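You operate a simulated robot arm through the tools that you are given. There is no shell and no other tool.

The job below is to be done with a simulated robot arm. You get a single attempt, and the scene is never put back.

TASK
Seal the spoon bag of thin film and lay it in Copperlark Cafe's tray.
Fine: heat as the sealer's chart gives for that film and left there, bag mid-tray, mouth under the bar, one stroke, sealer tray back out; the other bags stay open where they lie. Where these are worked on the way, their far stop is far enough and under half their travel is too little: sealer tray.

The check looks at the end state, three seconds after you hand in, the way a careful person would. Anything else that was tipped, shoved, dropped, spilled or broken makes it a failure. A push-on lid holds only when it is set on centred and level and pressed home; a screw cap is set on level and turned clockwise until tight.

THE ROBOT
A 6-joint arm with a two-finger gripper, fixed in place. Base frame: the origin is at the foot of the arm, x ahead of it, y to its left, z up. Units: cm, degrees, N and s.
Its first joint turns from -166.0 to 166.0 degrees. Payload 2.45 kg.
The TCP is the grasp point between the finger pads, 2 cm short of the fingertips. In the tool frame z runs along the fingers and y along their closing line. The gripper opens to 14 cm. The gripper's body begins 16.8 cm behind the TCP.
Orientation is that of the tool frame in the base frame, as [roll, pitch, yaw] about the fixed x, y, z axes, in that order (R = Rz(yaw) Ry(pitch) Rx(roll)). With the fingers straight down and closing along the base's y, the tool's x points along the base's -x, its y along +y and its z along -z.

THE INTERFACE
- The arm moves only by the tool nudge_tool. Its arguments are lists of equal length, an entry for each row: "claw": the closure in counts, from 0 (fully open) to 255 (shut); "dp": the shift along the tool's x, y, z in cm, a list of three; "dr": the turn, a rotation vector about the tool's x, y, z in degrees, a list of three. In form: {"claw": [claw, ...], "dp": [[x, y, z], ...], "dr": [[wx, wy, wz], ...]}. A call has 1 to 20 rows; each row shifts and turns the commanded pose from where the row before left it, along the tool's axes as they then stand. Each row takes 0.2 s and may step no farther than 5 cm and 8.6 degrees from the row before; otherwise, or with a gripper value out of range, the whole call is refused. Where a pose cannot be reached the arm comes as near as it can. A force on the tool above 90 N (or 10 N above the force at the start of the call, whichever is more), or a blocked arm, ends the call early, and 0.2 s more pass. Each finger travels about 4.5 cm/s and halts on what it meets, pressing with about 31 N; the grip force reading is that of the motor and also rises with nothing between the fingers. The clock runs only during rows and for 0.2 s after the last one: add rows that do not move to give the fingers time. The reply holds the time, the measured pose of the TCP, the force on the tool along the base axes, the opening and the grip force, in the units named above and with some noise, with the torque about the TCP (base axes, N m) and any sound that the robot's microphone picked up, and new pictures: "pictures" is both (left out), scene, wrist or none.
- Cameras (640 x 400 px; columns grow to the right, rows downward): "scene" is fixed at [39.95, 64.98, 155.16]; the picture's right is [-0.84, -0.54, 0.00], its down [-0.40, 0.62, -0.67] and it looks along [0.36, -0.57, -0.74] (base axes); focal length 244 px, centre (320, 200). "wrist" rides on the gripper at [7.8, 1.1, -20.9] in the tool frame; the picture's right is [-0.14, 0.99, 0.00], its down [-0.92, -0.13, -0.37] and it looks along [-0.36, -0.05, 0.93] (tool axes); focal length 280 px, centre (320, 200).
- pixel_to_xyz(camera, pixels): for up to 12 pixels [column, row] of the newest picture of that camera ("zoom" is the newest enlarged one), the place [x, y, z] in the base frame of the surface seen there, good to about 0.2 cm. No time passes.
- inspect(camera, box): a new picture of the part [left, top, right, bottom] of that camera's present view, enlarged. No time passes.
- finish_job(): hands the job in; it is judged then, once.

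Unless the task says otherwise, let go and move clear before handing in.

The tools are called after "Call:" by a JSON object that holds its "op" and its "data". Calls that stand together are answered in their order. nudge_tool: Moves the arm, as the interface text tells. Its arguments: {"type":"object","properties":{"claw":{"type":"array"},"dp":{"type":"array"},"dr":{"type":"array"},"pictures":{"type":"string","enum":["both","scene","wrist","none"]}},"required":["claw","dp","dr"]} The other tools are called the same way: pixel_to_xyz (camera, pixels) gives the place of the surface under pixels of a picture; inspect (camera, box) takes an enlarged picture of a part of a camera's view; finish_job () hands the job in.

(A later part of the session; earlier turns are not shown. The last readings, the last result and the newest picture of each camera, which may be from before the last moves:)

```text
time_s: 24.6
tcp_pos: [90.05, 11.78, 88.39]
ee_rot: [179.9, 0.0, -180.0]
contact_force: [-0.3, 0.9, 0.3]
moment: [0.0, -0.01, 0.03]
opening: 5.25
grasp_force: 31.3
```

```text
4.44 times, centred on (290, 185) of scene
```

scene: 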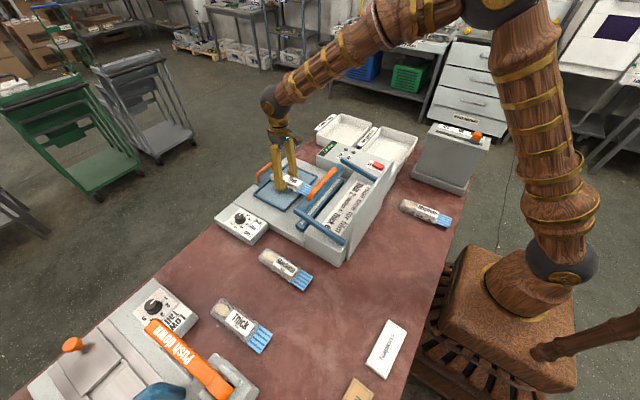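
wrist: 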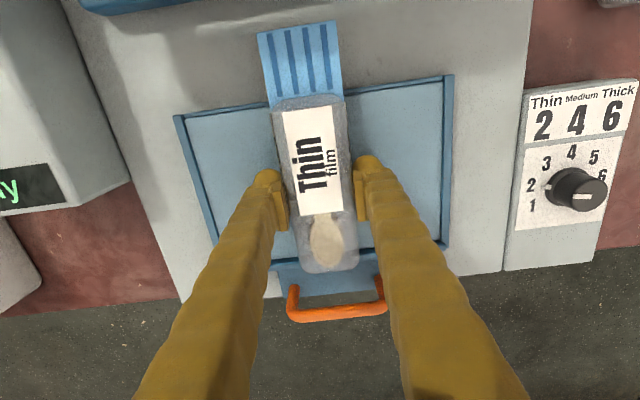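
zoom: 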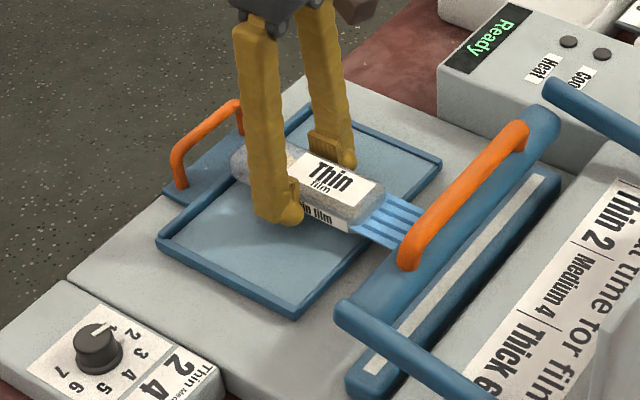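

The bag hovers above the tray. I'll check its ends against the tray's rims before letting go.

Call:
{"op": "pixel_to_xyz", "data": {"camera": "wrist", "pixels": [[330, 262], [330, 268], [332, 274], [345, 270], [310, 105], [309, 97], [305, 92], [298, 24], [300, 30], [370, 265], [290, 268], [440, 240]]}}

Call:
{"op": "inspect", "data": {"camera": "wrist", "box": [260, 200, 400, 330]}}

```text
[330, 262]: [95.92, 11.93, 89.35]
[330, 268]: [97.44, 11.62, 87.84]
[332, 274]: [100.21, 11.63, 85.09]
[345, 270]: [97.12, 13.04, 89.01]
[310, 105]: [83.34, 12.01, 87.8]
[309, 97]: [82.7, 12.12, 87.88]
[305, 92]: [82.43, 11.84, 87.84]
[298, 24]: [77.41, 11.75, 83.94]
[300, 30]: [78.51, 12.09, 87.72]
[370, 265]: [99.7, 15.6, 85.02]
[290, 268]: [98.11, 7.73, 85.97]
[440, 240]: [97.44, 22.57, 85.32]
```

```text
3.08 times, centred on (330, 265) of wrist
```

zoom: 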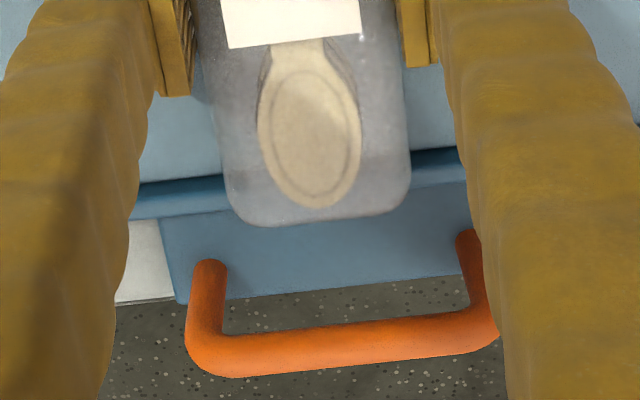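

The bag's far end is at x≈97.4, right at the back rim, so I'll move it 0.6 cm toward the bar and then lower until it rests.

Call:
{"op": "nudge_tool", "data": {"claw": [255, 255, 255, 255], "dp": [[0.6, 0.1, 0], [0, 0, 0.45], [0, 0, 0.2], [0, 0, 0]], "dr": [[0, 0, 0], [0, 0, 0], [0, 0, 0], [0, 0, 0]], "pictures": "wrist"}}

```text
time_s: 25.6
tcp_pos: [89.34, 11.96, 87.89]
ee_rot: [180.0, 0.1, 179.9]
contact_force: [-0.8, -0.5, -0.6]
moment: [-0.01, 0.01, 0.0]
opening: 5.25
grasp_force: 31.3
```

wrist: 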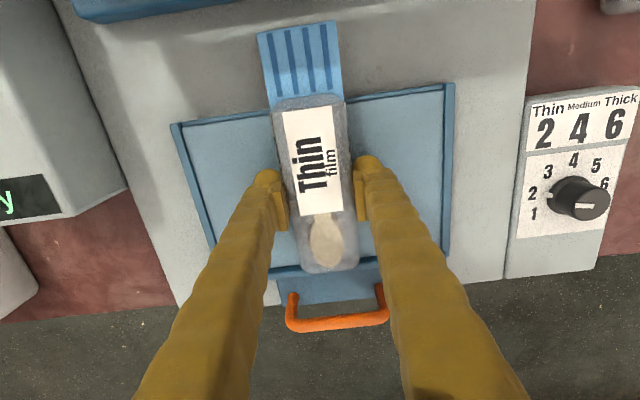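

No contact yet at TCP z 87.9; I'll lower in small steps watching the force.

Call:
{"op": "nudge_tool", "data": {"claw": [255, 255, 255], "dp": [[0, 0, 0.15], [0, 0, 0.1], [0, 0, 0]], "dr": [[0, 0, 0], [0, 0, 0], [0, 0, 0]], "pictures": "none"}}

```text
time_s: 26.4
tcp_pos: [89.42, 11.96, 87.61]
ee_rot: [180.0, 0.0, 180.0]
contact_force: [0.5, 0.0, 0.9]
moment: [-0.06, 0.02, -0.03]
opening: 5.24
grasp_force: 30.9
```

Force is still near zero; one more small step down.

Call:
{"op": "nudge_tool", "data": {"claw": [255, 255], "dp": [[0, 0, 0.12], [0, 0, 0]], "dr": [[0, 0, 0], [0, 0, 0]], "pictures": "none"}}

```text
time_s: 27.0
tcp_pos: [89.48, 12.0, 87.53]
ee_rot: [-180.0, 0.0, 179.9]
contact_force: [-2.2, 0.1, 11.8]
moment: [0.0, 0.33, 0.01]
opening: 5.29
grasp_force: 31.0
```

Contact is now felt at 11.8 N, so the bag rests on the tray. I'll open and lift away.

Call:
{"op": "nudge_tool", "data": {"claw": [220, 180, 120, 120, 120, 120, 120, 120], "dp": [[0, 0, 0], [0, 0, 0], [0, 0, 0], [0, 0, -1], [0, 0, -3], [0, 0, -4], [0, 0, -4], [0, 0, 0]], "dr": [[0, 0, 0], [0, 0, 0], [0, 0, 0], [0, 0, 0], [0, 0, 0], [0, 0, 0], [0, 0, 0], [0, 0, 0]]}}

Call:
{"op": "inspect", "data": {"camera": "wrist", "box": [180, 30, 460, 260]}}

Call:
{"op": "inspect", "data": {"camera": "scene", "box": [230, 140, 350, 230]}}

```text
time_s: 28.8
tcp_pos: [89.38, 12.03, 99.48]
ee_rot: [-180.0, 0.0, -179.9]
contact_force: [0.1, 0.0, 0.6]
moment: [-0.02, 0.0, -0.02]
opening: 7.39
grasp_force: 0.0
```

scene: 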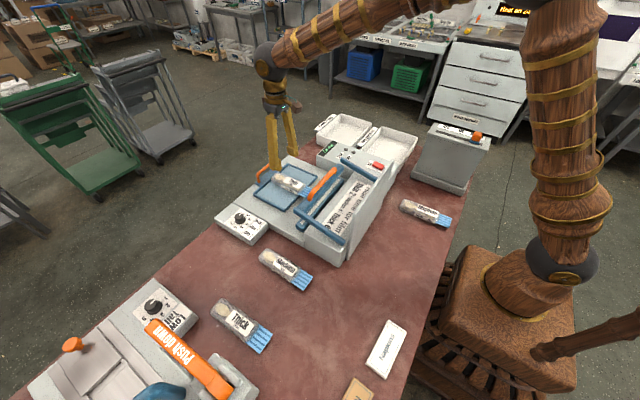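
wrist: 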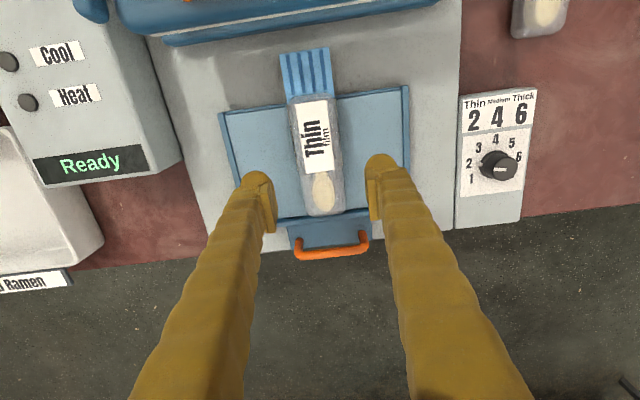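

```text
1.74 times, centred on (320, 145) of wrist
```

zoom: 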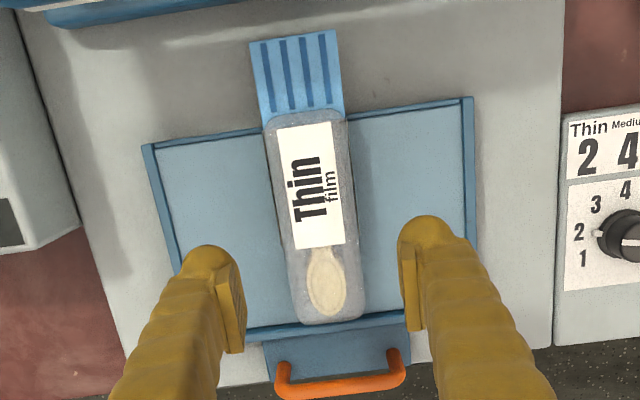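

```text
4.44 times, centred on (290, 185) of scene
```

zoom: 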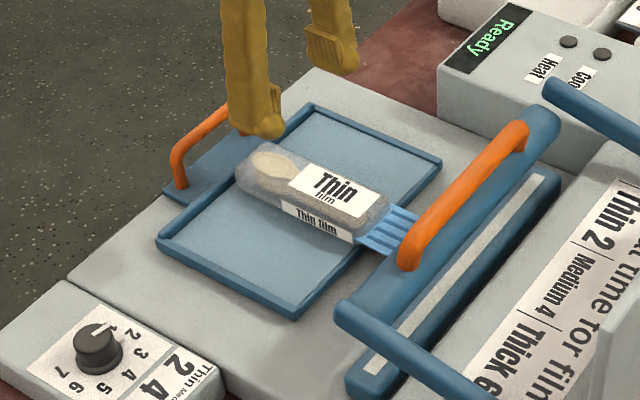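

The bag sits centred in the tray with its mouth toward the bar. Next I need to push the tray in by its handle, so I'll measure the handle.

Call:
{"op": "inspect", "data": {"camera": "wrist", "box": [270, 200, 390, 275]}}

Call:
{"op": "pixel_to_xyz", "data": {"camera": "wrist", "pixels": [[300, 256], [333, 254], [365, 247], [297, 243], [362, 236], [333, 249], [333, 257], [330, 235], [290, 235], [375, 230], [330, 218], [330, 243]]}}

Call:
{"op": "pixel_to_xyz", "data": {"camera": "scene", "pixels": [[270, 170], [271, 181], [276, 176], [262, 173], [268, 181], [278, 167]]}}

```text
5.33 times, centred on (330, 238) of wrist
```

zoom: 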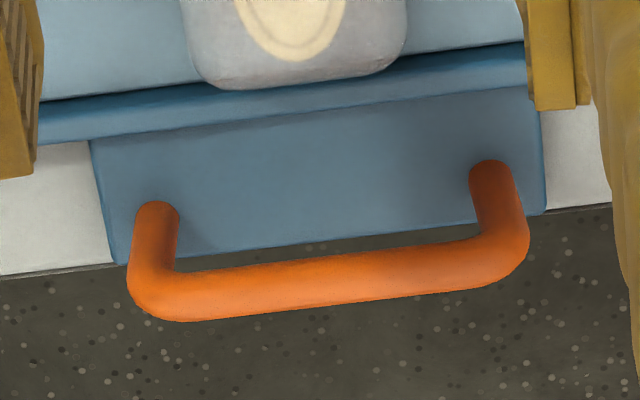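

```text
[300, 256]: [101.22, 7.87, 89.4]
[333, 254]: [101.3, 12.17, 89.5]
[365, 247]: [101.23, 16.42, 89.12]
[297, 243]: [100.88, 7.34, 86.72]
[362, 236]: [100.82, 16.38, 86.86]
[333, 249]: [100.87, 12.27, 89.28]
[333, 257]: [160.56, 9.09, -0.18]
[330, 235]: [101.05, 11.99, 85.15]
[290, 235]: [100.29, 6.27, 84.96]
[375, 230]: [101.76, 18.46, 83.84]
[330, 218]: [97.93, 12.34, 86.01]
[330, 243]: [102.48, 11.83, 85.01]
```

```text
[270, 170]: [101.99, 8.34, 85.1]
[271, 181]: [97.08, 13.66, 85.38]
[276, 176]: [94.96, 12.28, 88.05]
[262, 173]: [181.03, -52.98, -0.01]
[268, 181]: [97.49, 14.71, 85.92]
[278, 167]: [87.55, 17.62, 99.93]
```

The handle bar runs along y at x≈101.2, z≈89, between legs at y 7.6 and 16.6. I'll rise, turn the tool 90° so the fingers close along x, and tilt 12° outward for reach.

Call:
{"op": "nudge_tool", "data": {"claw": [120, 150, 180, 191, 191, 191, 191, 191, 191, 191, 191, 191, 191, 191, 191], "dp": [[0, 0, -4], [0, 0, -4], [0, 0, 0], [0, 0, 0], [0, 0, 0], [0, 0, 0], [0, 0, 0], [0, 0, 0], [0, 0, 0], [0, 0, 0], [0, 0, 0], [0, 0, 0], [0, 0, 0], [0, 0, 0], [0, 0, 0]], "dr": [[0, 0, -7.5], [0, 0, -7.5], [0, 0, -7.5], [0, 0, -7.5], [0, 0, -7.5], [0, 0, -7.5], [0, 0, -7.5], [0, 0, -7.5], [0, 0, -7.5], [0, 0, -7.5], [0, 0, -7.5], [0, 0, -7.5], [6, 0, 0], [6, 0, 0], [0, 0, 0]]}}

```text
time_s: 32.0
tcp_pos: [89.56, 11.94, 107.57]
ee_rot: [-167.8, 0.1, -90.0]
contact_force: [-0.2, -0.2, -0.7]
moment: [0.01, 0.02, 0.01]
opening: 3.49
grasp_force: 0.1
```

scene: 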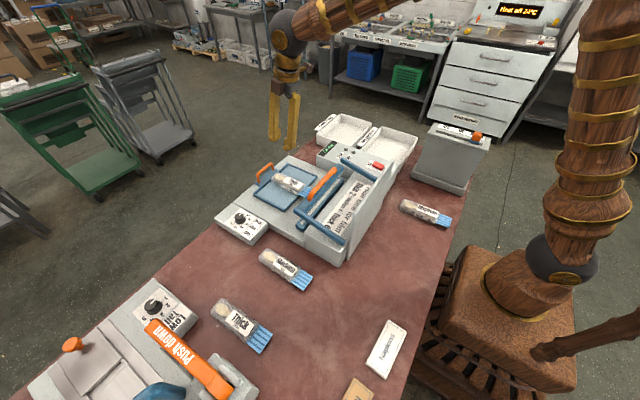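
wrist: 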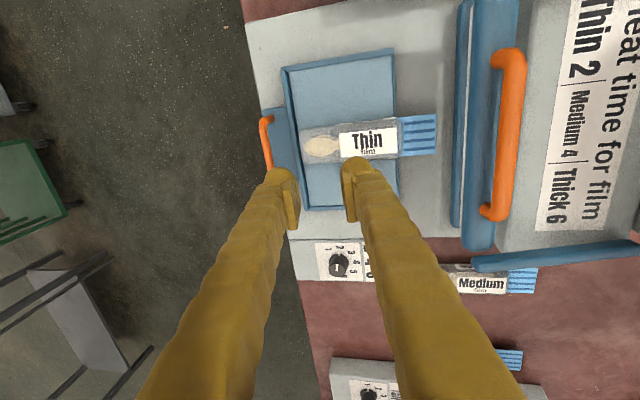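

The tilt is outward as intended. I'll move over the handle and partway down, then check alignment.

Call:
{"op": "nudge_tool", "data": {"claw": [191, 191, 191, 191, 191, 191, 191], "dp": [[0, -2.524, 2.07], [0, -2.524, 2.07], [0, -2.524, 2.07], [0, -2.524, 2.07], [0, 0.624, 2.934], [0, 0.624, 2.934], [0, 0, 0]], "dr": [[0, 0, 0], [0, 0, 0], [0, 0, 0], [0, 0, 0], [0, 0, 0], [0, 0, 0], [0, 0, 0]]}}

Call:
{"op": "inspect", "data": {"camera": "scene", "box": [230, 140, 350, 230]}}

```text
time_s: 33.6
tcp_pos: [101.14, 11.88, 95.33]
ee_rot: [-168.0, 0.1, -90.0]
contact_force: [-0.1, 0.1, -0.7]
moment: [0.01, 0.03, -0.01]
opening: 3.53
grasp_force: 0.1
```

scene: 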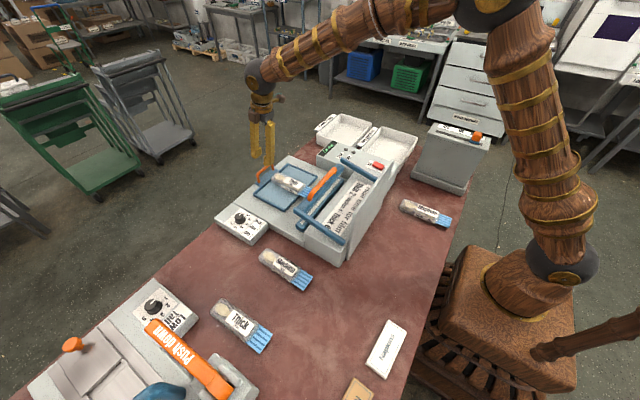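
wrist: 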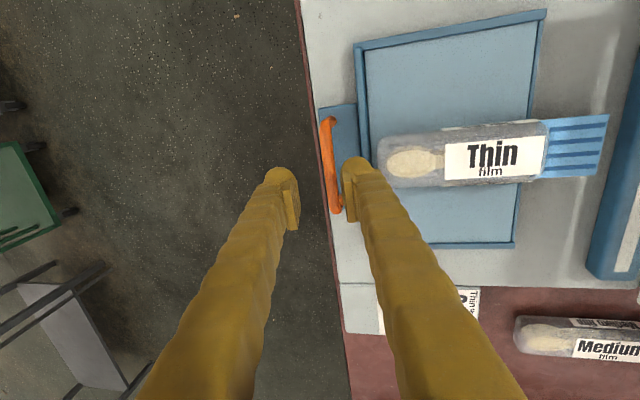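

```text
4.44 times, centred on (290, 185) of scene
```

zoom: 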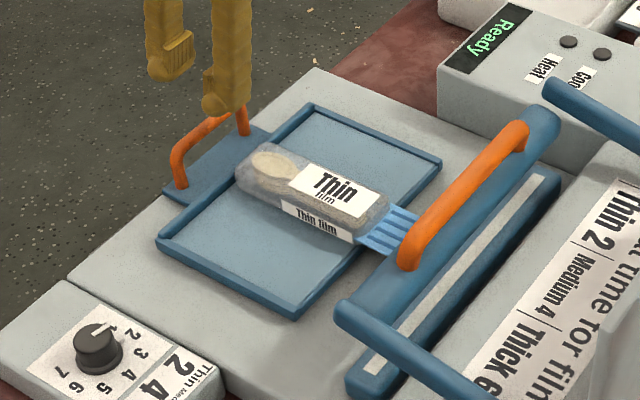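

Aligned over the handle at (101.1, 11.9). I'll lower around the bar and close gently.

Call:
{"op": "nudge_tool", "data": {"claw": [191, 191, 191, 191, 220, 255, 255, 255], "dp": [[0, 0.437, 2.054], [0, 0.437, 2.054], [0, 0.437, 2.054], [0, 0, 0], [0, 0, 0], [0, 0, 0], [0, 0, 0], [0, 0, 0]], "dr": [[0, 0, 0], [0, 0, 0], [0, 0, 0], [0, 0, 0], [0, 0, 0], [0, 0, 0], [0, 0, 0], [0, 0, 0]]}}

Call:
{"op": "inspect", "data": {"camera": "scene", "box": [230, 140, 350, 230]}}

```text
time_s: 35.4
tcp_pos: [100.94, 11.9, 89.23]
ee_rot: [-168.0, 0.1, -90.0]
contact_force: [0.5, 0.4, 2.9]
moment: [0.07, 0.01, -0.19]
opening: 0.75
grasp_force: 35.3
```

scene: 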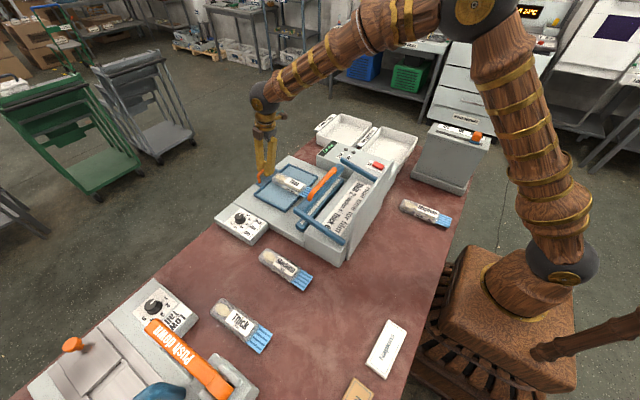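
wrist: 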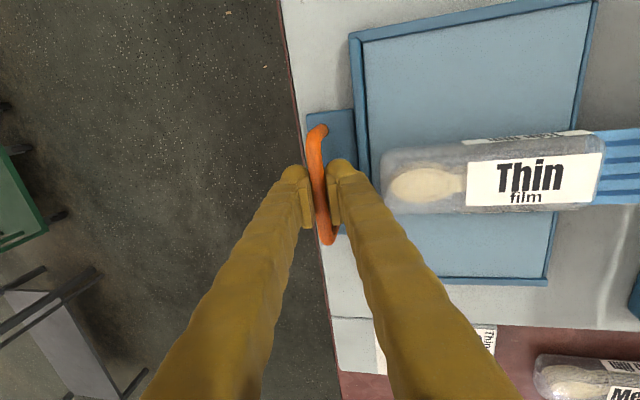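

```text
4.44 times, centred on (290, 185) of scene
```

zoom: 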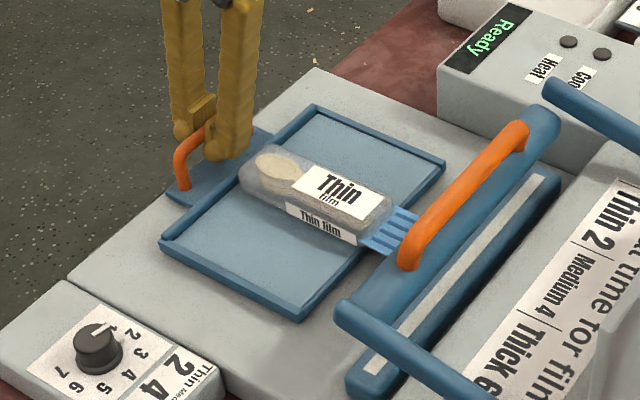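

The handle is held (0.75 cm). I'll push the tray in slowly toward −x by about 5.6 cm and check forces.

Call:
{"op": "nudge_tool", "data": {"claw": [255, 255, 255, 255, 255, 255, 255, 255, 255], "dp": [[0, 0.391, -0.083], [0, 0.685, -0.146], [0, 0.685, -0.146], [0, 0.685, -0.146], [0, 0.685, -0.146], [0, 0.685, -0.146], [0, 0.685, -0.146], [0, 0.685, -0.146], [0, 0.391, -0.083]], "dr": [[0, 0, 0], [0, 0, 0], [0, 0, 0], [0, 0, 0], [0, 0, 0], [0, 0, 0], [0, 0, 0], [0, 0, 0], [0, 0, 0]]}}

Call:
{"op": "inspect", "data": {"camera": "scene", "box": [230, 140, 350, 230]}}

```text
time_s: 37.4
tcp_pos: [95.09, 11.97, 89.21]
ee_rot: [-168.1, 0.0, -90.1]
contact_force: [0.0, -28.2, -8.9]
moment: [-0.06, -0.01, -0.18]
opening: 0.75
grasp_force: 34.9
```

scene: 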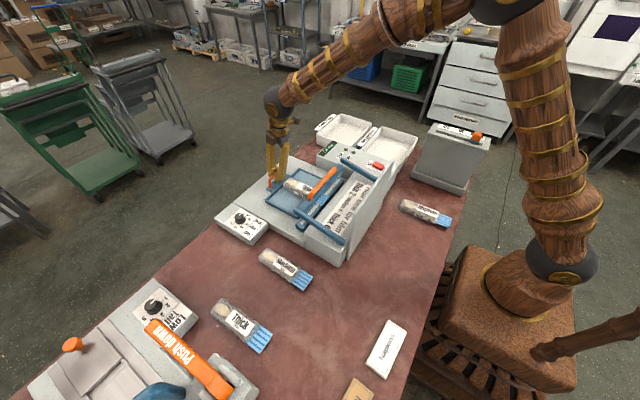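
wrist: 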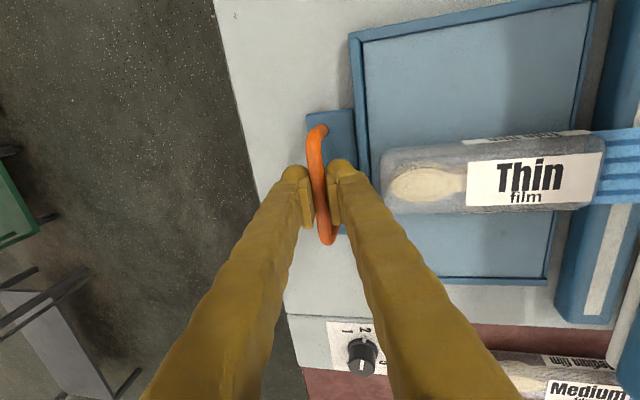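

```text
4.44 times, centred on (290, 185) of scene
```

zoom: 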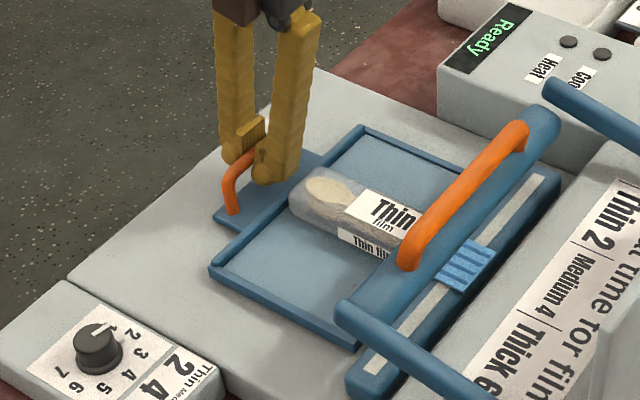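

The tray has gone in 5.9 cm and the mouth is already over the jaw, with some sideways load (−28 N in y). I'll ease that and continue in small steps to the stop.

Call:
{"op": "nudge_tool", "data": {"claw": [255, 255, 255, 255, 255], "dp": [[0.12, 0, 0], [0, 0.391, -0.083], [0, 0.391, -0.083], [0, 0.391, -0.083], [0, 0, 0]], "dr": [[0, 0, 0], [0, 0, 0], [0, 0, 0], [0, 0, 0], [0, 0, 0]], "pictures": "none"}}

```text
time_s: 38.6
tcp_pos: [94.36, 11.96, 89.28]
ee_rot: [-167.8, -0.1, -90.0]
contact_force: [64.9, -7.9, -28.5]
moment: [0.14, -0.02, -0.06]
opening: 0.78
grasp_force: 35.0
```

The tray met its stop at 6.6 cm of travel (65 N). I'll relax the push and look at where the mouth lies.

Call:
{"op": "nudge_tool", "data": {"claw": [255, 255], "dp": [[0, -0.391, 0.083], [0, 0, 0]], "dr": [[0, 0, 0], [0, 0, 0]]}}

Call:
{"op": "inspect", "data": {"camera": "scene", "box": [260, 150, 370, 230]}}

Call:
{"op": "inspect", "data": {"camera": "wrist", "box": [300, 0, 640, 320]}}

```text
time_s: 39.2
tcp_pos: [94.34, 11.96, 89.21]
ee_rot: [-168.1, 0.0, -90.0]
contact_force: [8.6, 3.6, -1.4]
moment: [0.11, 0.02, -0.19]
opening: 0.76
grasp_force: 35.4
```

scene: 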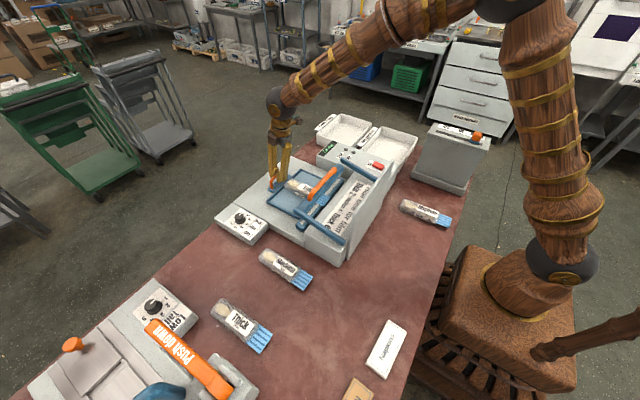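
wrist: 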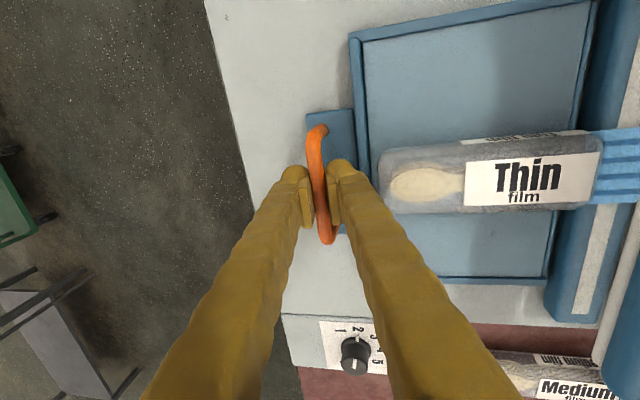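

```text
5.00 times, centred on (315, 190) of scene
```

zoom: 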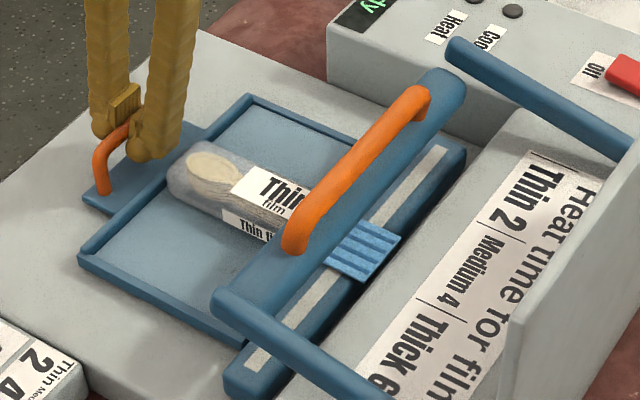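

```text
1.25 times, centred on (470, 160) of wrist
```

zoom: 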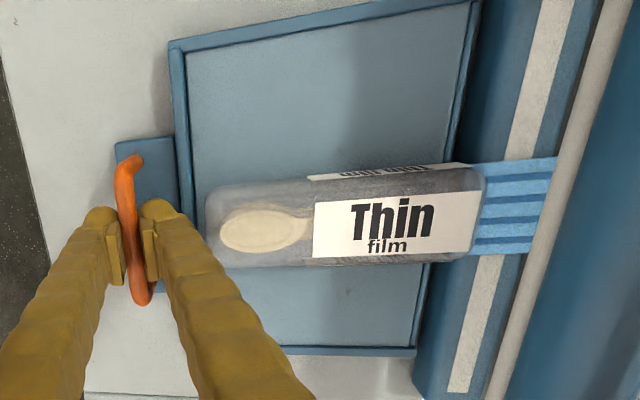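

The mouth crosses the sealing strip (zoom 520,210) with the tray at its stop. I'll release the handle and rise.

Call:
{"op": "nudge_tool", "data": {"claw": [230, 209, 209, 209, 209, 209, 209, 209], "dp": [[0, 0, 0], [0, 0, 0], [0, 0, 0], [0, -0.416, -1.956], [0, -0.832, -3.912], [0, -0.832, -3.912], [0, -0.832, -3.912], [0, 0, 0]], "dr": [[0, 0, 0], [0, 0, 0], [0, 0, 0], [0, 0, 0], [0, 0, 0], [0, 0, 0], [-6, 0, 0], [-6, 0, 0]]}}

Call:
{"op": "inspect", "data": {"camera": "scene", "box": [260, 140, 380, 240]}}

```text
time_s: 41.0
tcp_pos: [94.52, 11.82, 103.31]
ee_rot: [-180.0, 0.0, -90.0]
contact_force: [0.8, -0.3, 0.8]
moment: [0.04, 0.0, -0.02]
opening: 2.52
grasp_force: 0.0
```

scene: 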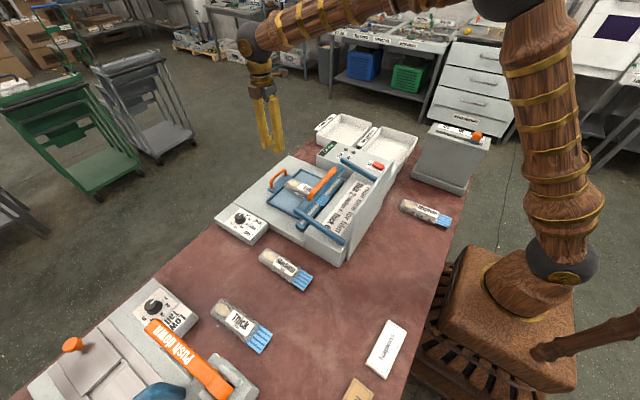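
wrist: 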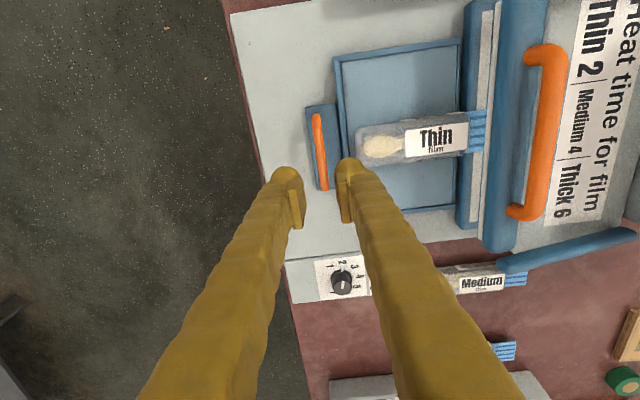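

```text
4.00 times, centred on (320, 190) of scene
```

zoom: 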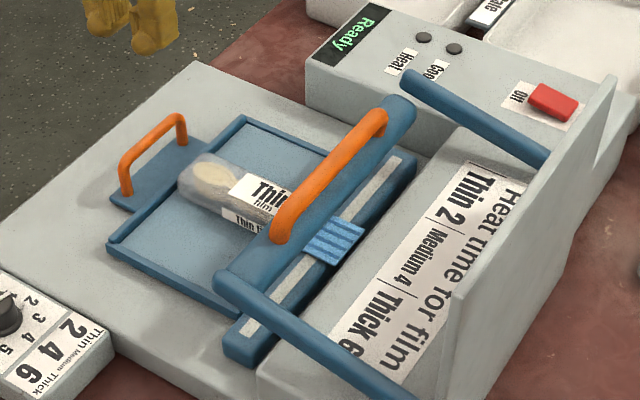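

The tray stays in with the mouth over the jaw, and the display reads Ready. I'll measure the bar and its orange grip for a straight-down press.

Call:
{"op": "inspect", "data": {"camera": "wrist", "box": [440, 0, 640, 260]}}

Call:
{"op": "pixel_to_xyz", "data": {"camera": "wrist", "pixels": [[548, 130], [541, 130], [556, 130], [520, 120], [505, 120], [530, 135], [498, 230], [518, 235], [545, 50], [525, 210], [475, 130], [510, 30]]}}

Call:
{"op": "pixel_to_xyz", "data": {"camera": "scene", "pixels": [[322, 184], [330, 172], [321, 170], [308, 200], [327, 165], [316, 206], [345, 240], [375, 170], [413, 160], [360, 225], [372, 186], [320, 192]]}}

```text
1.54 times, centred on (540, 130) of wrist
```

zoom: 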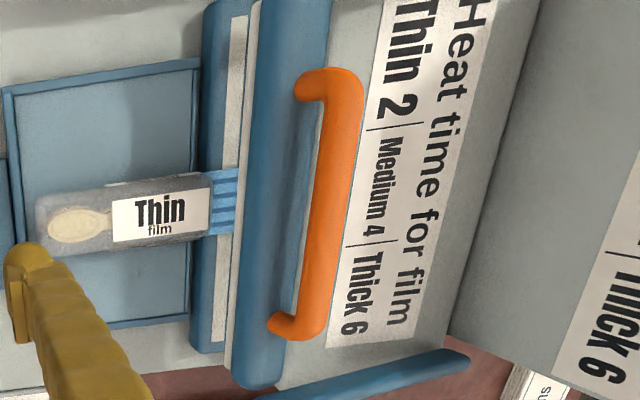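

```text
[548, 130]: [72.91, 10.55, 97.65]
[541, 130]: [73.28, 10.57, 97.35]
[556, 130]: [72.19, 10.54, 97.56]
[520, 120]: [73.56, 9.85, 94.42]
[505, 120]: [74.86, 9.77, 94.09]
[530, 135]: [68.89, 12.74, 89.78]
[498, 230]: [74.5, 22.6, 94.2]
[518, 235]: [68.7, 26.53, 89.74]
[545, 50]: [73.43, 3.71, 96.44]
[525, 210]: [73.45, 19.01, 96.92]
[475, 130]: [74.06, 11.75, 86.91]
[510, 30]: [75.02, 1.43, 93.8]
```

```text
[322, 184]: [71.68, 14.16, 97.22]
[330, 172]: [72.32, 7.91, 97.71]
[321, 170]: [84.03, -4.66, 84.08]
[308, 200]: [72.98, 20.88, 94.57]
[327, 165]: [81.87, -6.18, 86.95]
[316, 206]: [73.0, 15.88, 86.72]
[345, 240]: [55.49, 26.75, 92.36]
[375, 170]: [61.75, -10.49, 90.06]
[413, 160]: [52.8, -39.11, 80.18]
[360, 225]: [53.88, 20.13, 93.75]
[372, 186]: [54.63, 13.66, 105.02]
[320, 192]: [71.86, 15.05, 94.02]
```

The orange grip is centred at x≈72.6, top z 97.75, with the blue beam's top at z≈94.4. I'll straddle the grip at y≈12 and close on it.

Call:
{"op": "nudge_tool", "data": {"claw": [191, 191, 191, 191, 191, 191, 191, 191], "dp": [[-0.1, 4.4, 0], [0, 4.4, 0], [0, 4.4, 0], [0, 4.4, 0], [0, 4.3, 0], [0, 0, 2], [0, 0, 1.5], [0, 0, 0]], "dr": [[0, 0, 0], [0, 0, 0], [0, 0, 0], [0, 0, 0], [0, 0, 0], [0, 0, 0], [0, 0, 0], [0, 0, 0]]}}

Call:
{"op": "inspect", "data": {"camera": "scene", "box": [260, 110, 400, 240]}}

```text
time_s: 42.8
tcp_pos: [72.61, 11.99, 99.68]
ee_rot: [-180.0, 0.0, -90.0]
contact_force: [-0.3, 0.0, -0.3]
moment: [-0.01, -0.03, 0.02]
opening: 3.54
grasp_force: 0.1
```

scene: 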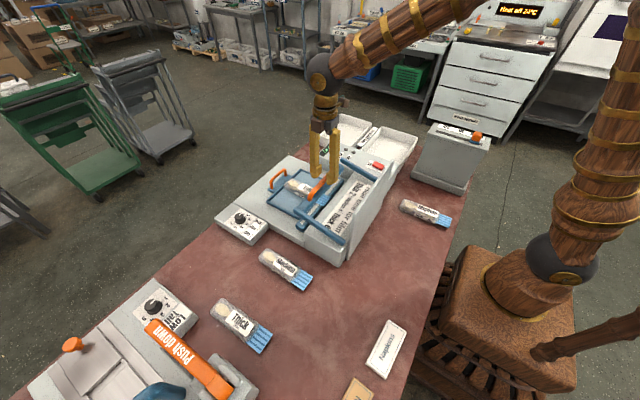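
wrist: 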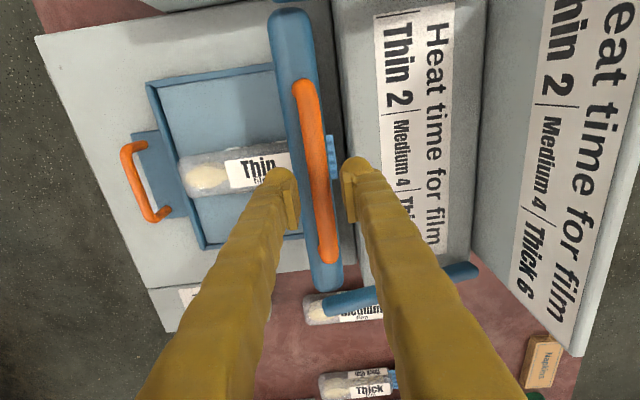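

```text
3.08 times, centred on (330, 175) of scene
```

zoom: 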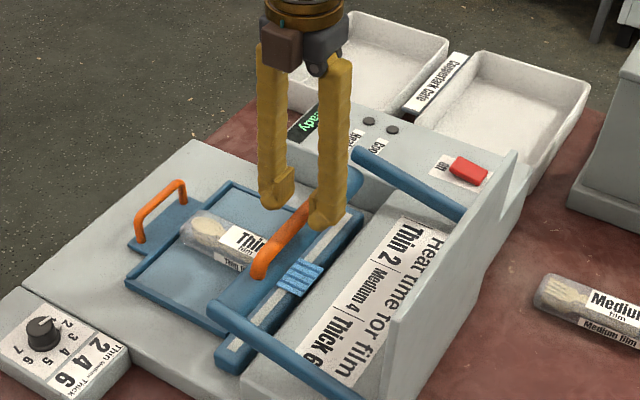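

The fingers straddle the orange grip. I'll lower 2.2 cm and close on it.

Call:
{"op": "nudge_tool", "data": {"claw": [191, 191, 220, 255, 255, 255], "dp": [[0, 0, 1.2], [0, 0, 1.0], [0, 0, 0], [0, 0, 0], [0, 0, 0], [0, 0, 0]], "dr": [[0, 0, 0], [0, 0, 0], [0, 0, 0], [0, 0, 0], [0, 0, 0], [0, 0, 0]]}}

```text
time_s: 44.2
tcp_pos: [72.56, 12.04, 97.42]
ee_rot: [179.9, 0.1, -89.9]
contact_force: [-15.1, 1.1, -2.5]
moment: [0.01, 0.12, 0.88]
opening: 1.64
grasp_force: 41.8
```

scene: 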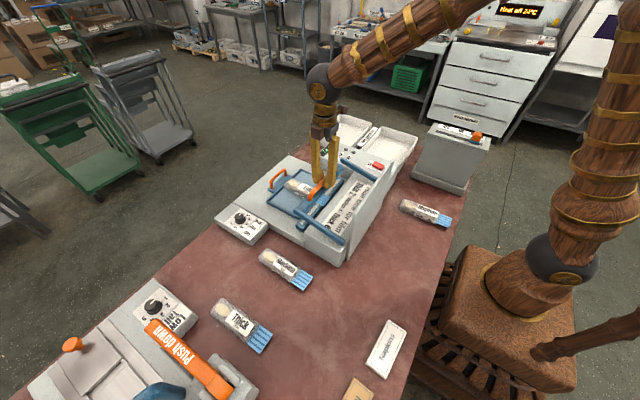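
wrist: 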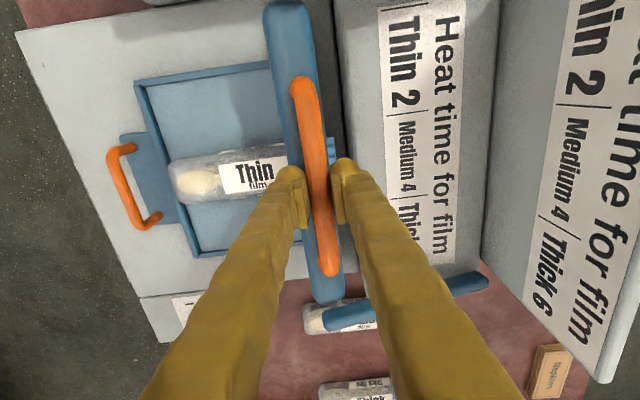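

The grip is held (1.64 cm). I'll press the bar down in one stroke, following its arc slightly outward.

Call:
{"op": "nudge_tool", "data": {"claw": [255, 255, 255, 255, 255, 255], "dp": [[0, -0.15, 1], [0, -0.13, 1], [0, -0.13, 1], [0, -0.12, 1], [0, -0.1, 0.7], [0, -0.06, 0.4]], "dr": [[0, 0, 0], [0, 0, 0], [0, 0, 0], [0, 0, 0], [0, 0, 0], [0, 0, 0]]}}

Call:
{"op": "inspect", "data": {"camera": "scene", "box": [260, 110, 400, 240]}}

```text
time_s: 45.5
tcp_pos: [73.24, 12.12, 93.4]
ee_rot: [-179.6, 0.1, -90.0]
contact_force: [-14.7, -3.9, 20.6]
moment: [-0.1, -1.24, 0.06]
opening: 1.34
grasp_force: 39.2
stopped in row 6: the force on the tool passed its limit at 106 N (the readings are from after the stop); the commanded pose is now the measured one
```

scene: 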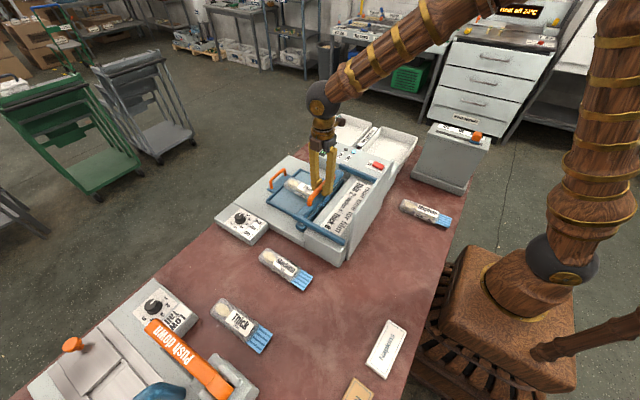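
wrist: 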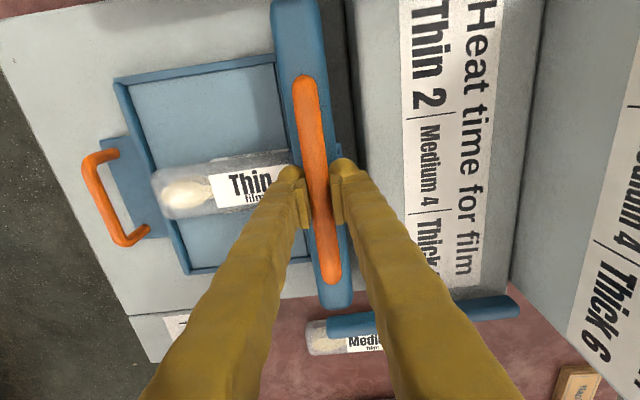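

```text
3.08 times, centred on (330, 175) of scene
```

zoom: 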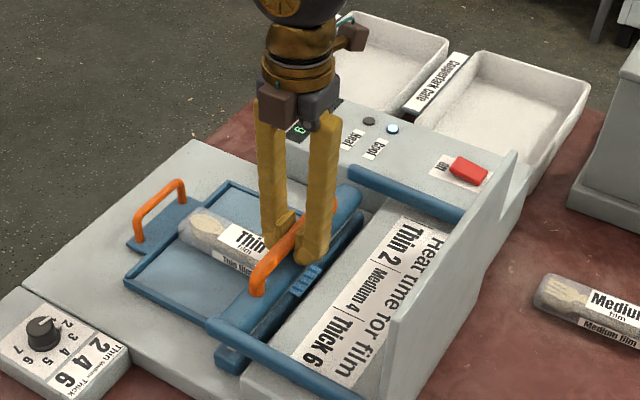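

The bar bottomed out at TCP z 93.4 and the Cool lamp is lit (zoom 392,128). I'll hold the bar down and watch the lamps and display.

Call:
{"op": "nudge_tool", "data": {"claw": [255, 255, 255], "dp": [[0, 0, 0], [0, 0, 0], [0, 0, 0]], "dr": [[0, 0, 0], [0, 0, 0], [0, 0, 0]], "pictures": "scene"}}

Call:
{"op": "inspect", "data": {"camera": "scene", "box": [310, 125, 390, 185]}}

```text
time_s: 46.3
tcp_pos: [73.35, 12.03, 93.42]
ee_rot: [-179.6, 0.0, -90.0]
contact_force: [-25.1, -5.2, 39.7]
moment: [-0.09, -0.92, -0.01]
opening: 1.3
grasp_force: 40.2
```

scene: 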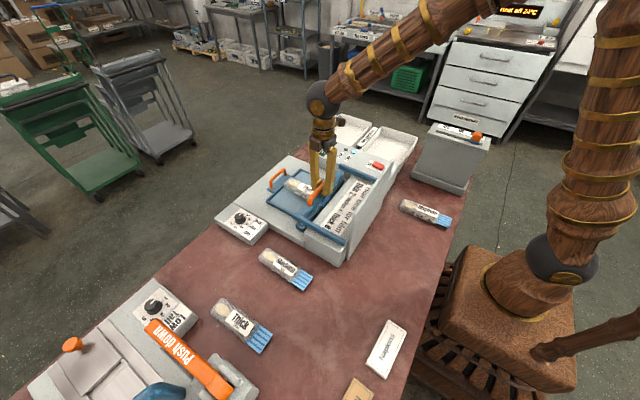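

```text
6.67 times, centred on (350, 155) of scene
```

zoom: 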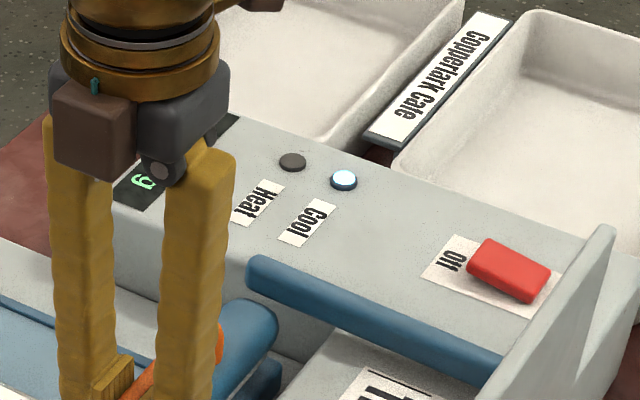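

The Cool lamp is on and the display ends in "g" (likely "Cooling"). I'll keep holding until it changes.

Call:
{"op": "nudge_tool", "data": {"claw": [255, 255, 255, 255, 255, 255, 255, 255, 255, 255], "dp": [[0, 0, 0], [0, 0, 0], [0, 0, 0], [0, 0, 0], [0, 0, 0], [0, 0, 0], [0, 0, 0], [0, 0, 0], [0, 0, 0], [0, 0, 0]], "dr": [[0, 0, 0], [0, 0, 0], [0, 0, 0], [0, 0, 0], [0, 0, 0], [0, 0, 0], [0, 0, 0], [0, 0, 0], [0, 0, 0], [0, 0, 0]], "pictures": "scene"}}

Call:
{"op": "inspect", "data": {"camera": "scene", "box": [310, 125, 390, 185]}}

```text
time_s: 48.5
tcp_pos: [73.25, 11.89, 93.31]
ee_rot: [-179.6, 0.1, -90.1]
contact_force: [-30.4, -4.7, 55.0]
moment: [-0.04, -0.99, 0.02]
opening: 1.33
grasp_force: 39.0
```

scene: 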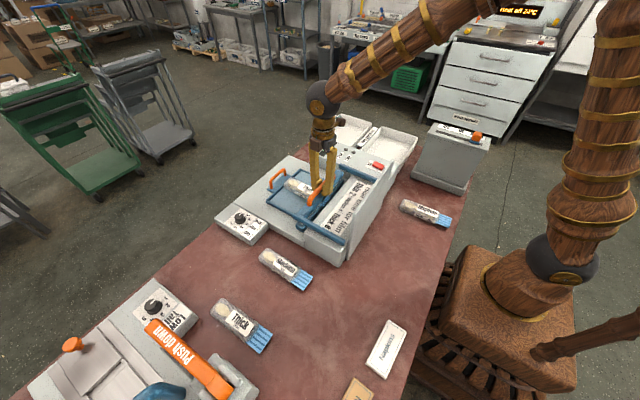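

```text
6.67 times, centred on (350, 155) of scene
```

zoom: 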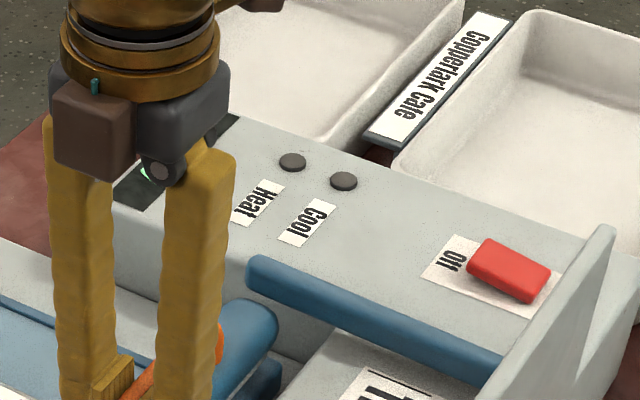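

The Cool lamp is off, so the cycle has finished. I'll raise the bar back along its arc while still holding the grip.

Call:
{"op": "nudge_tool", "data": {"claw": [255, 255, 255, 255, 255, 255], "dp": [[0, 0.05, -0.5], [0, 0.13, -1], [0, 0.15, -1], [0, 0.15, -1], [0, 0.07, -0.5], [0, 0, 0]], "dr": [[0, 0, 0], [0, 0, 0], [0, 0, 0], [0, 0, 0], [0, 0, 0], [0, 0, 0]]}}

Call:
{"op": "inspect", "data": {"camera": "scene", "box": [260, 110, 400, 240]}}

```text
time_s: 49.9
tcp_pos: [72.56, 12.08, 96.97]
ee_rot: [180.0, 0.1, -90.0]
contact_force: [-20.9, 3.1, -74.4]
moment: [-0.05, -0.1, 0.21]
opening: 1.37
grasp_force: 40.1
```

scene: 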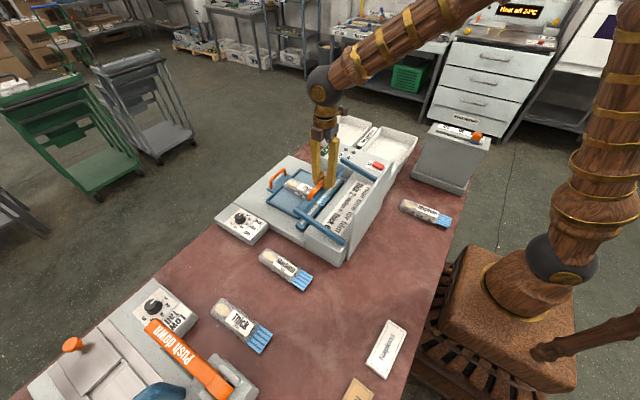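
wrist: 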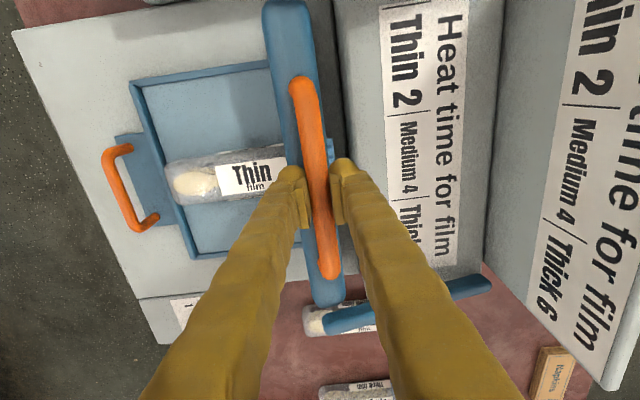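

```text
3.08 times, centred on (330, 175) of scene
```

zoom: 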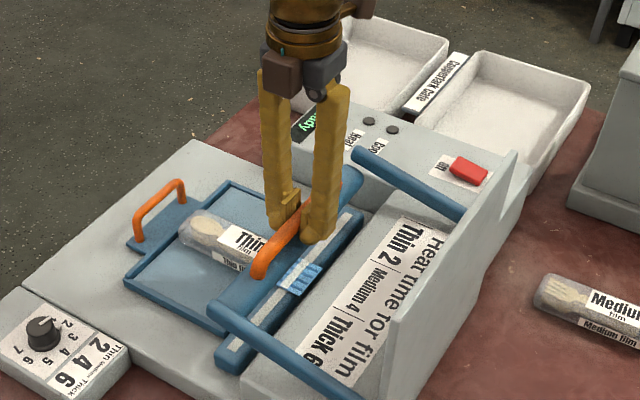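

The bar is back at its upper stop and the display reads Ready. I'll release the grip and rise.

Call:
{"op": "nudge_tool", "data": {"claw": [255, 220, 191, 191, 191, 191, 191, 191], "dp": [[0, 0, 0.3], [0, 0, 0], [0, 0, 0], [0, 0, -1], [0, 0, -3], [0, 0, -4], [0, 0, 0], [0, 0, 0]], "dr": [[0, 0, 0], [0, 0, 0], [0, 0, 0], [0, 0, 0], [0, 0, 0], [0, 0, 0], [6, 0, 0], [6, 0, 0]]}}

Call:
{"op": "inspect", "data": {"camera": "scene", "box": [260, 130, 380, 230]}}

```text
time_s: 51.7
tcp_pos: [72.58, 12.16, 105.17]
ee_rot: [-167.5, 0.2, -90.1]
contact_force: [0.0, -0.5, 0.2]
moment: [-0.01, 0.0, 0.03]
opening: 3.5
grasp_force: 0.1
```

scene: 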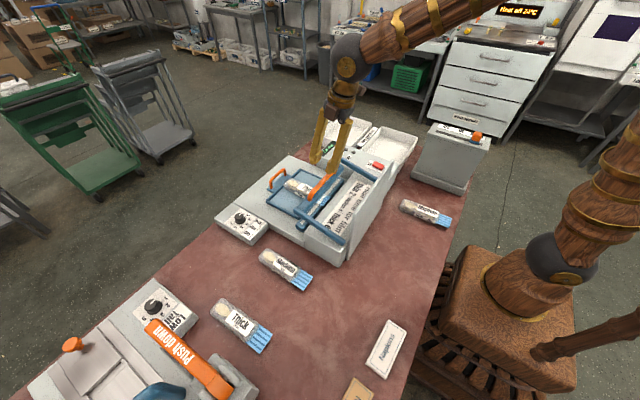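
wrist: 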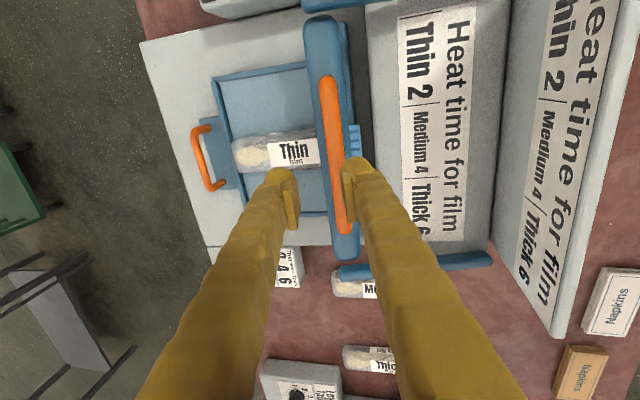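

```text
4.00 times, centred on (320, 180) of scene
```

zoom: 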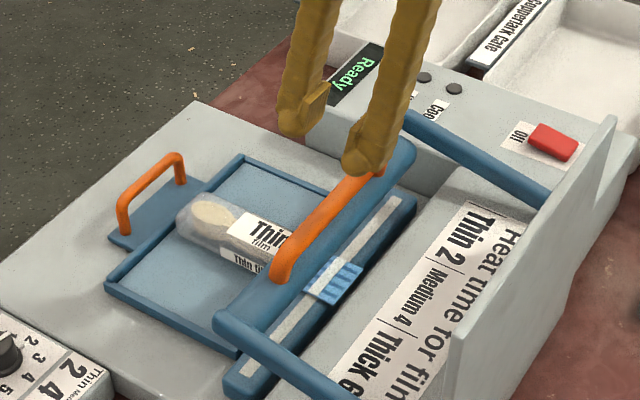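

A seal line is visible across the mouth (zoom 335,285). Now I'll go back to the tray handle to pull the tray out, first moving above it.

Call:
{"op": "nudge_tool", "data": {"claw": [205, 205, 205, 205, 205, 205, 205, 205, 205, 205], "dp": [[0.2, -3.55, 0.755], [0, -3.55, 0.755], [0, -3.55, 0.755], [0, -3.55, 0.755], [0, -3.55, 0.755], [0, -3.55, 0.755], [0, 0.728, 3.423], [0, 0.728, 3.423], [0, 0.416, 1.956], [0, 0, 0]], "dr": [[0, 0, 0], [0, 0, 0], [0, 0, 0], [0, 0, 0], [0, 0, 0], [0, 0, 0], [0, 0, 0], [0, 0, 0], [0, 0, 0], [0, 0, 0]]}}

Call:
{"op": "inspect", "data": {"camera": "scene", "box": [240, 130, 360, 230]}}

```text
time_s: 53.9
tcp_pos: [94.5, 12.02, 95.9]
ee_rot: [-167.6, 0.1, -90.0]
contact_force: [-0.2, -0.6, 0.3]
moment: [0.03, 0.04, -0.04]
opening: 2.75
grasp_force: 0.1
```

scene: 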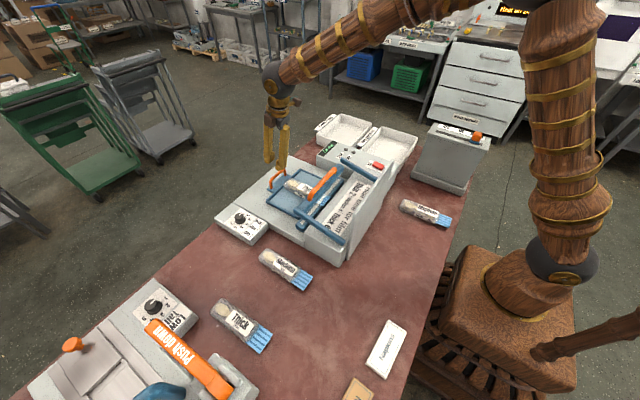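
wrist: 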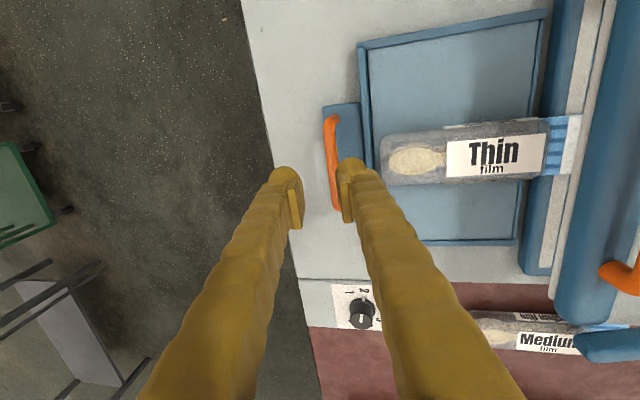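

```text
4.00 times, centred on (300, 180) of scene
```

zoom: 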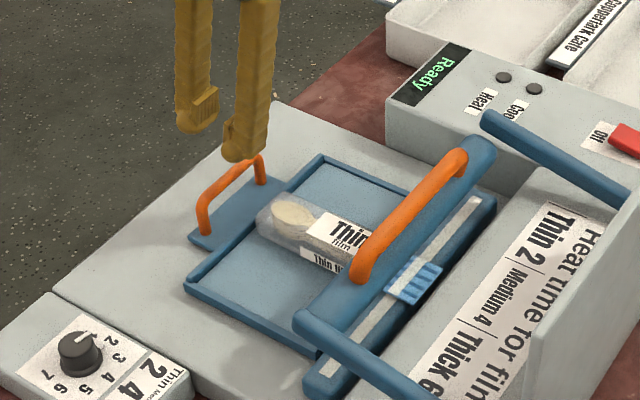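

The handle appears at the same place in the wrist view as on the first grip, so alignment is right. I'll lower and grip it.

Call:
{"op": "nudge_tool", "data": {"claw": [205, 205, 205, 205, 230, 255, 255, 255], "dp": [[0, 0.458, 2.152], [0, 0.458, 2.152], [0, 0.458, 2.152], [0, 0, 0], [0, 0, 0], [0, 0, 0], [0, 0, 0], [0, 0, 0]], "dr": [[0, 0, 0], [0, 0, 0], [0, 0, 0], [0, 0, 0], [0, 0, 0], [0, 0, 0], [0, 0, 0], [0, 0, 0]], "pictures": "wrist"}}

```text
time_s: 55.7
tcp_pos: [94.52, 11.98, 89.57]
ee_rot: [-167.5, 0.1, -90.1]
contact_force: [1.4, 0.0, -0.1]
moment: [0.09, -0.01, -0.01]
opening: 0.98
grasp_force: 36.8
```

wrist: 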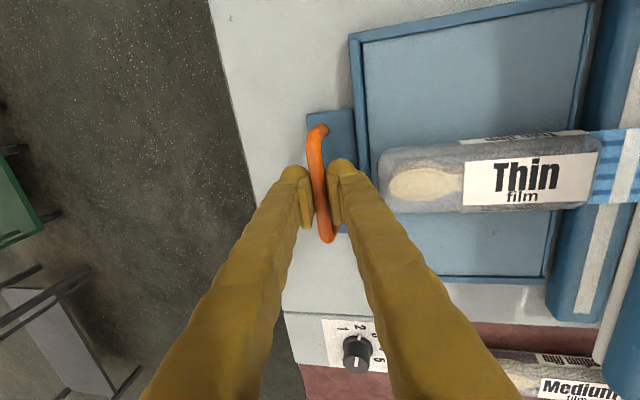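

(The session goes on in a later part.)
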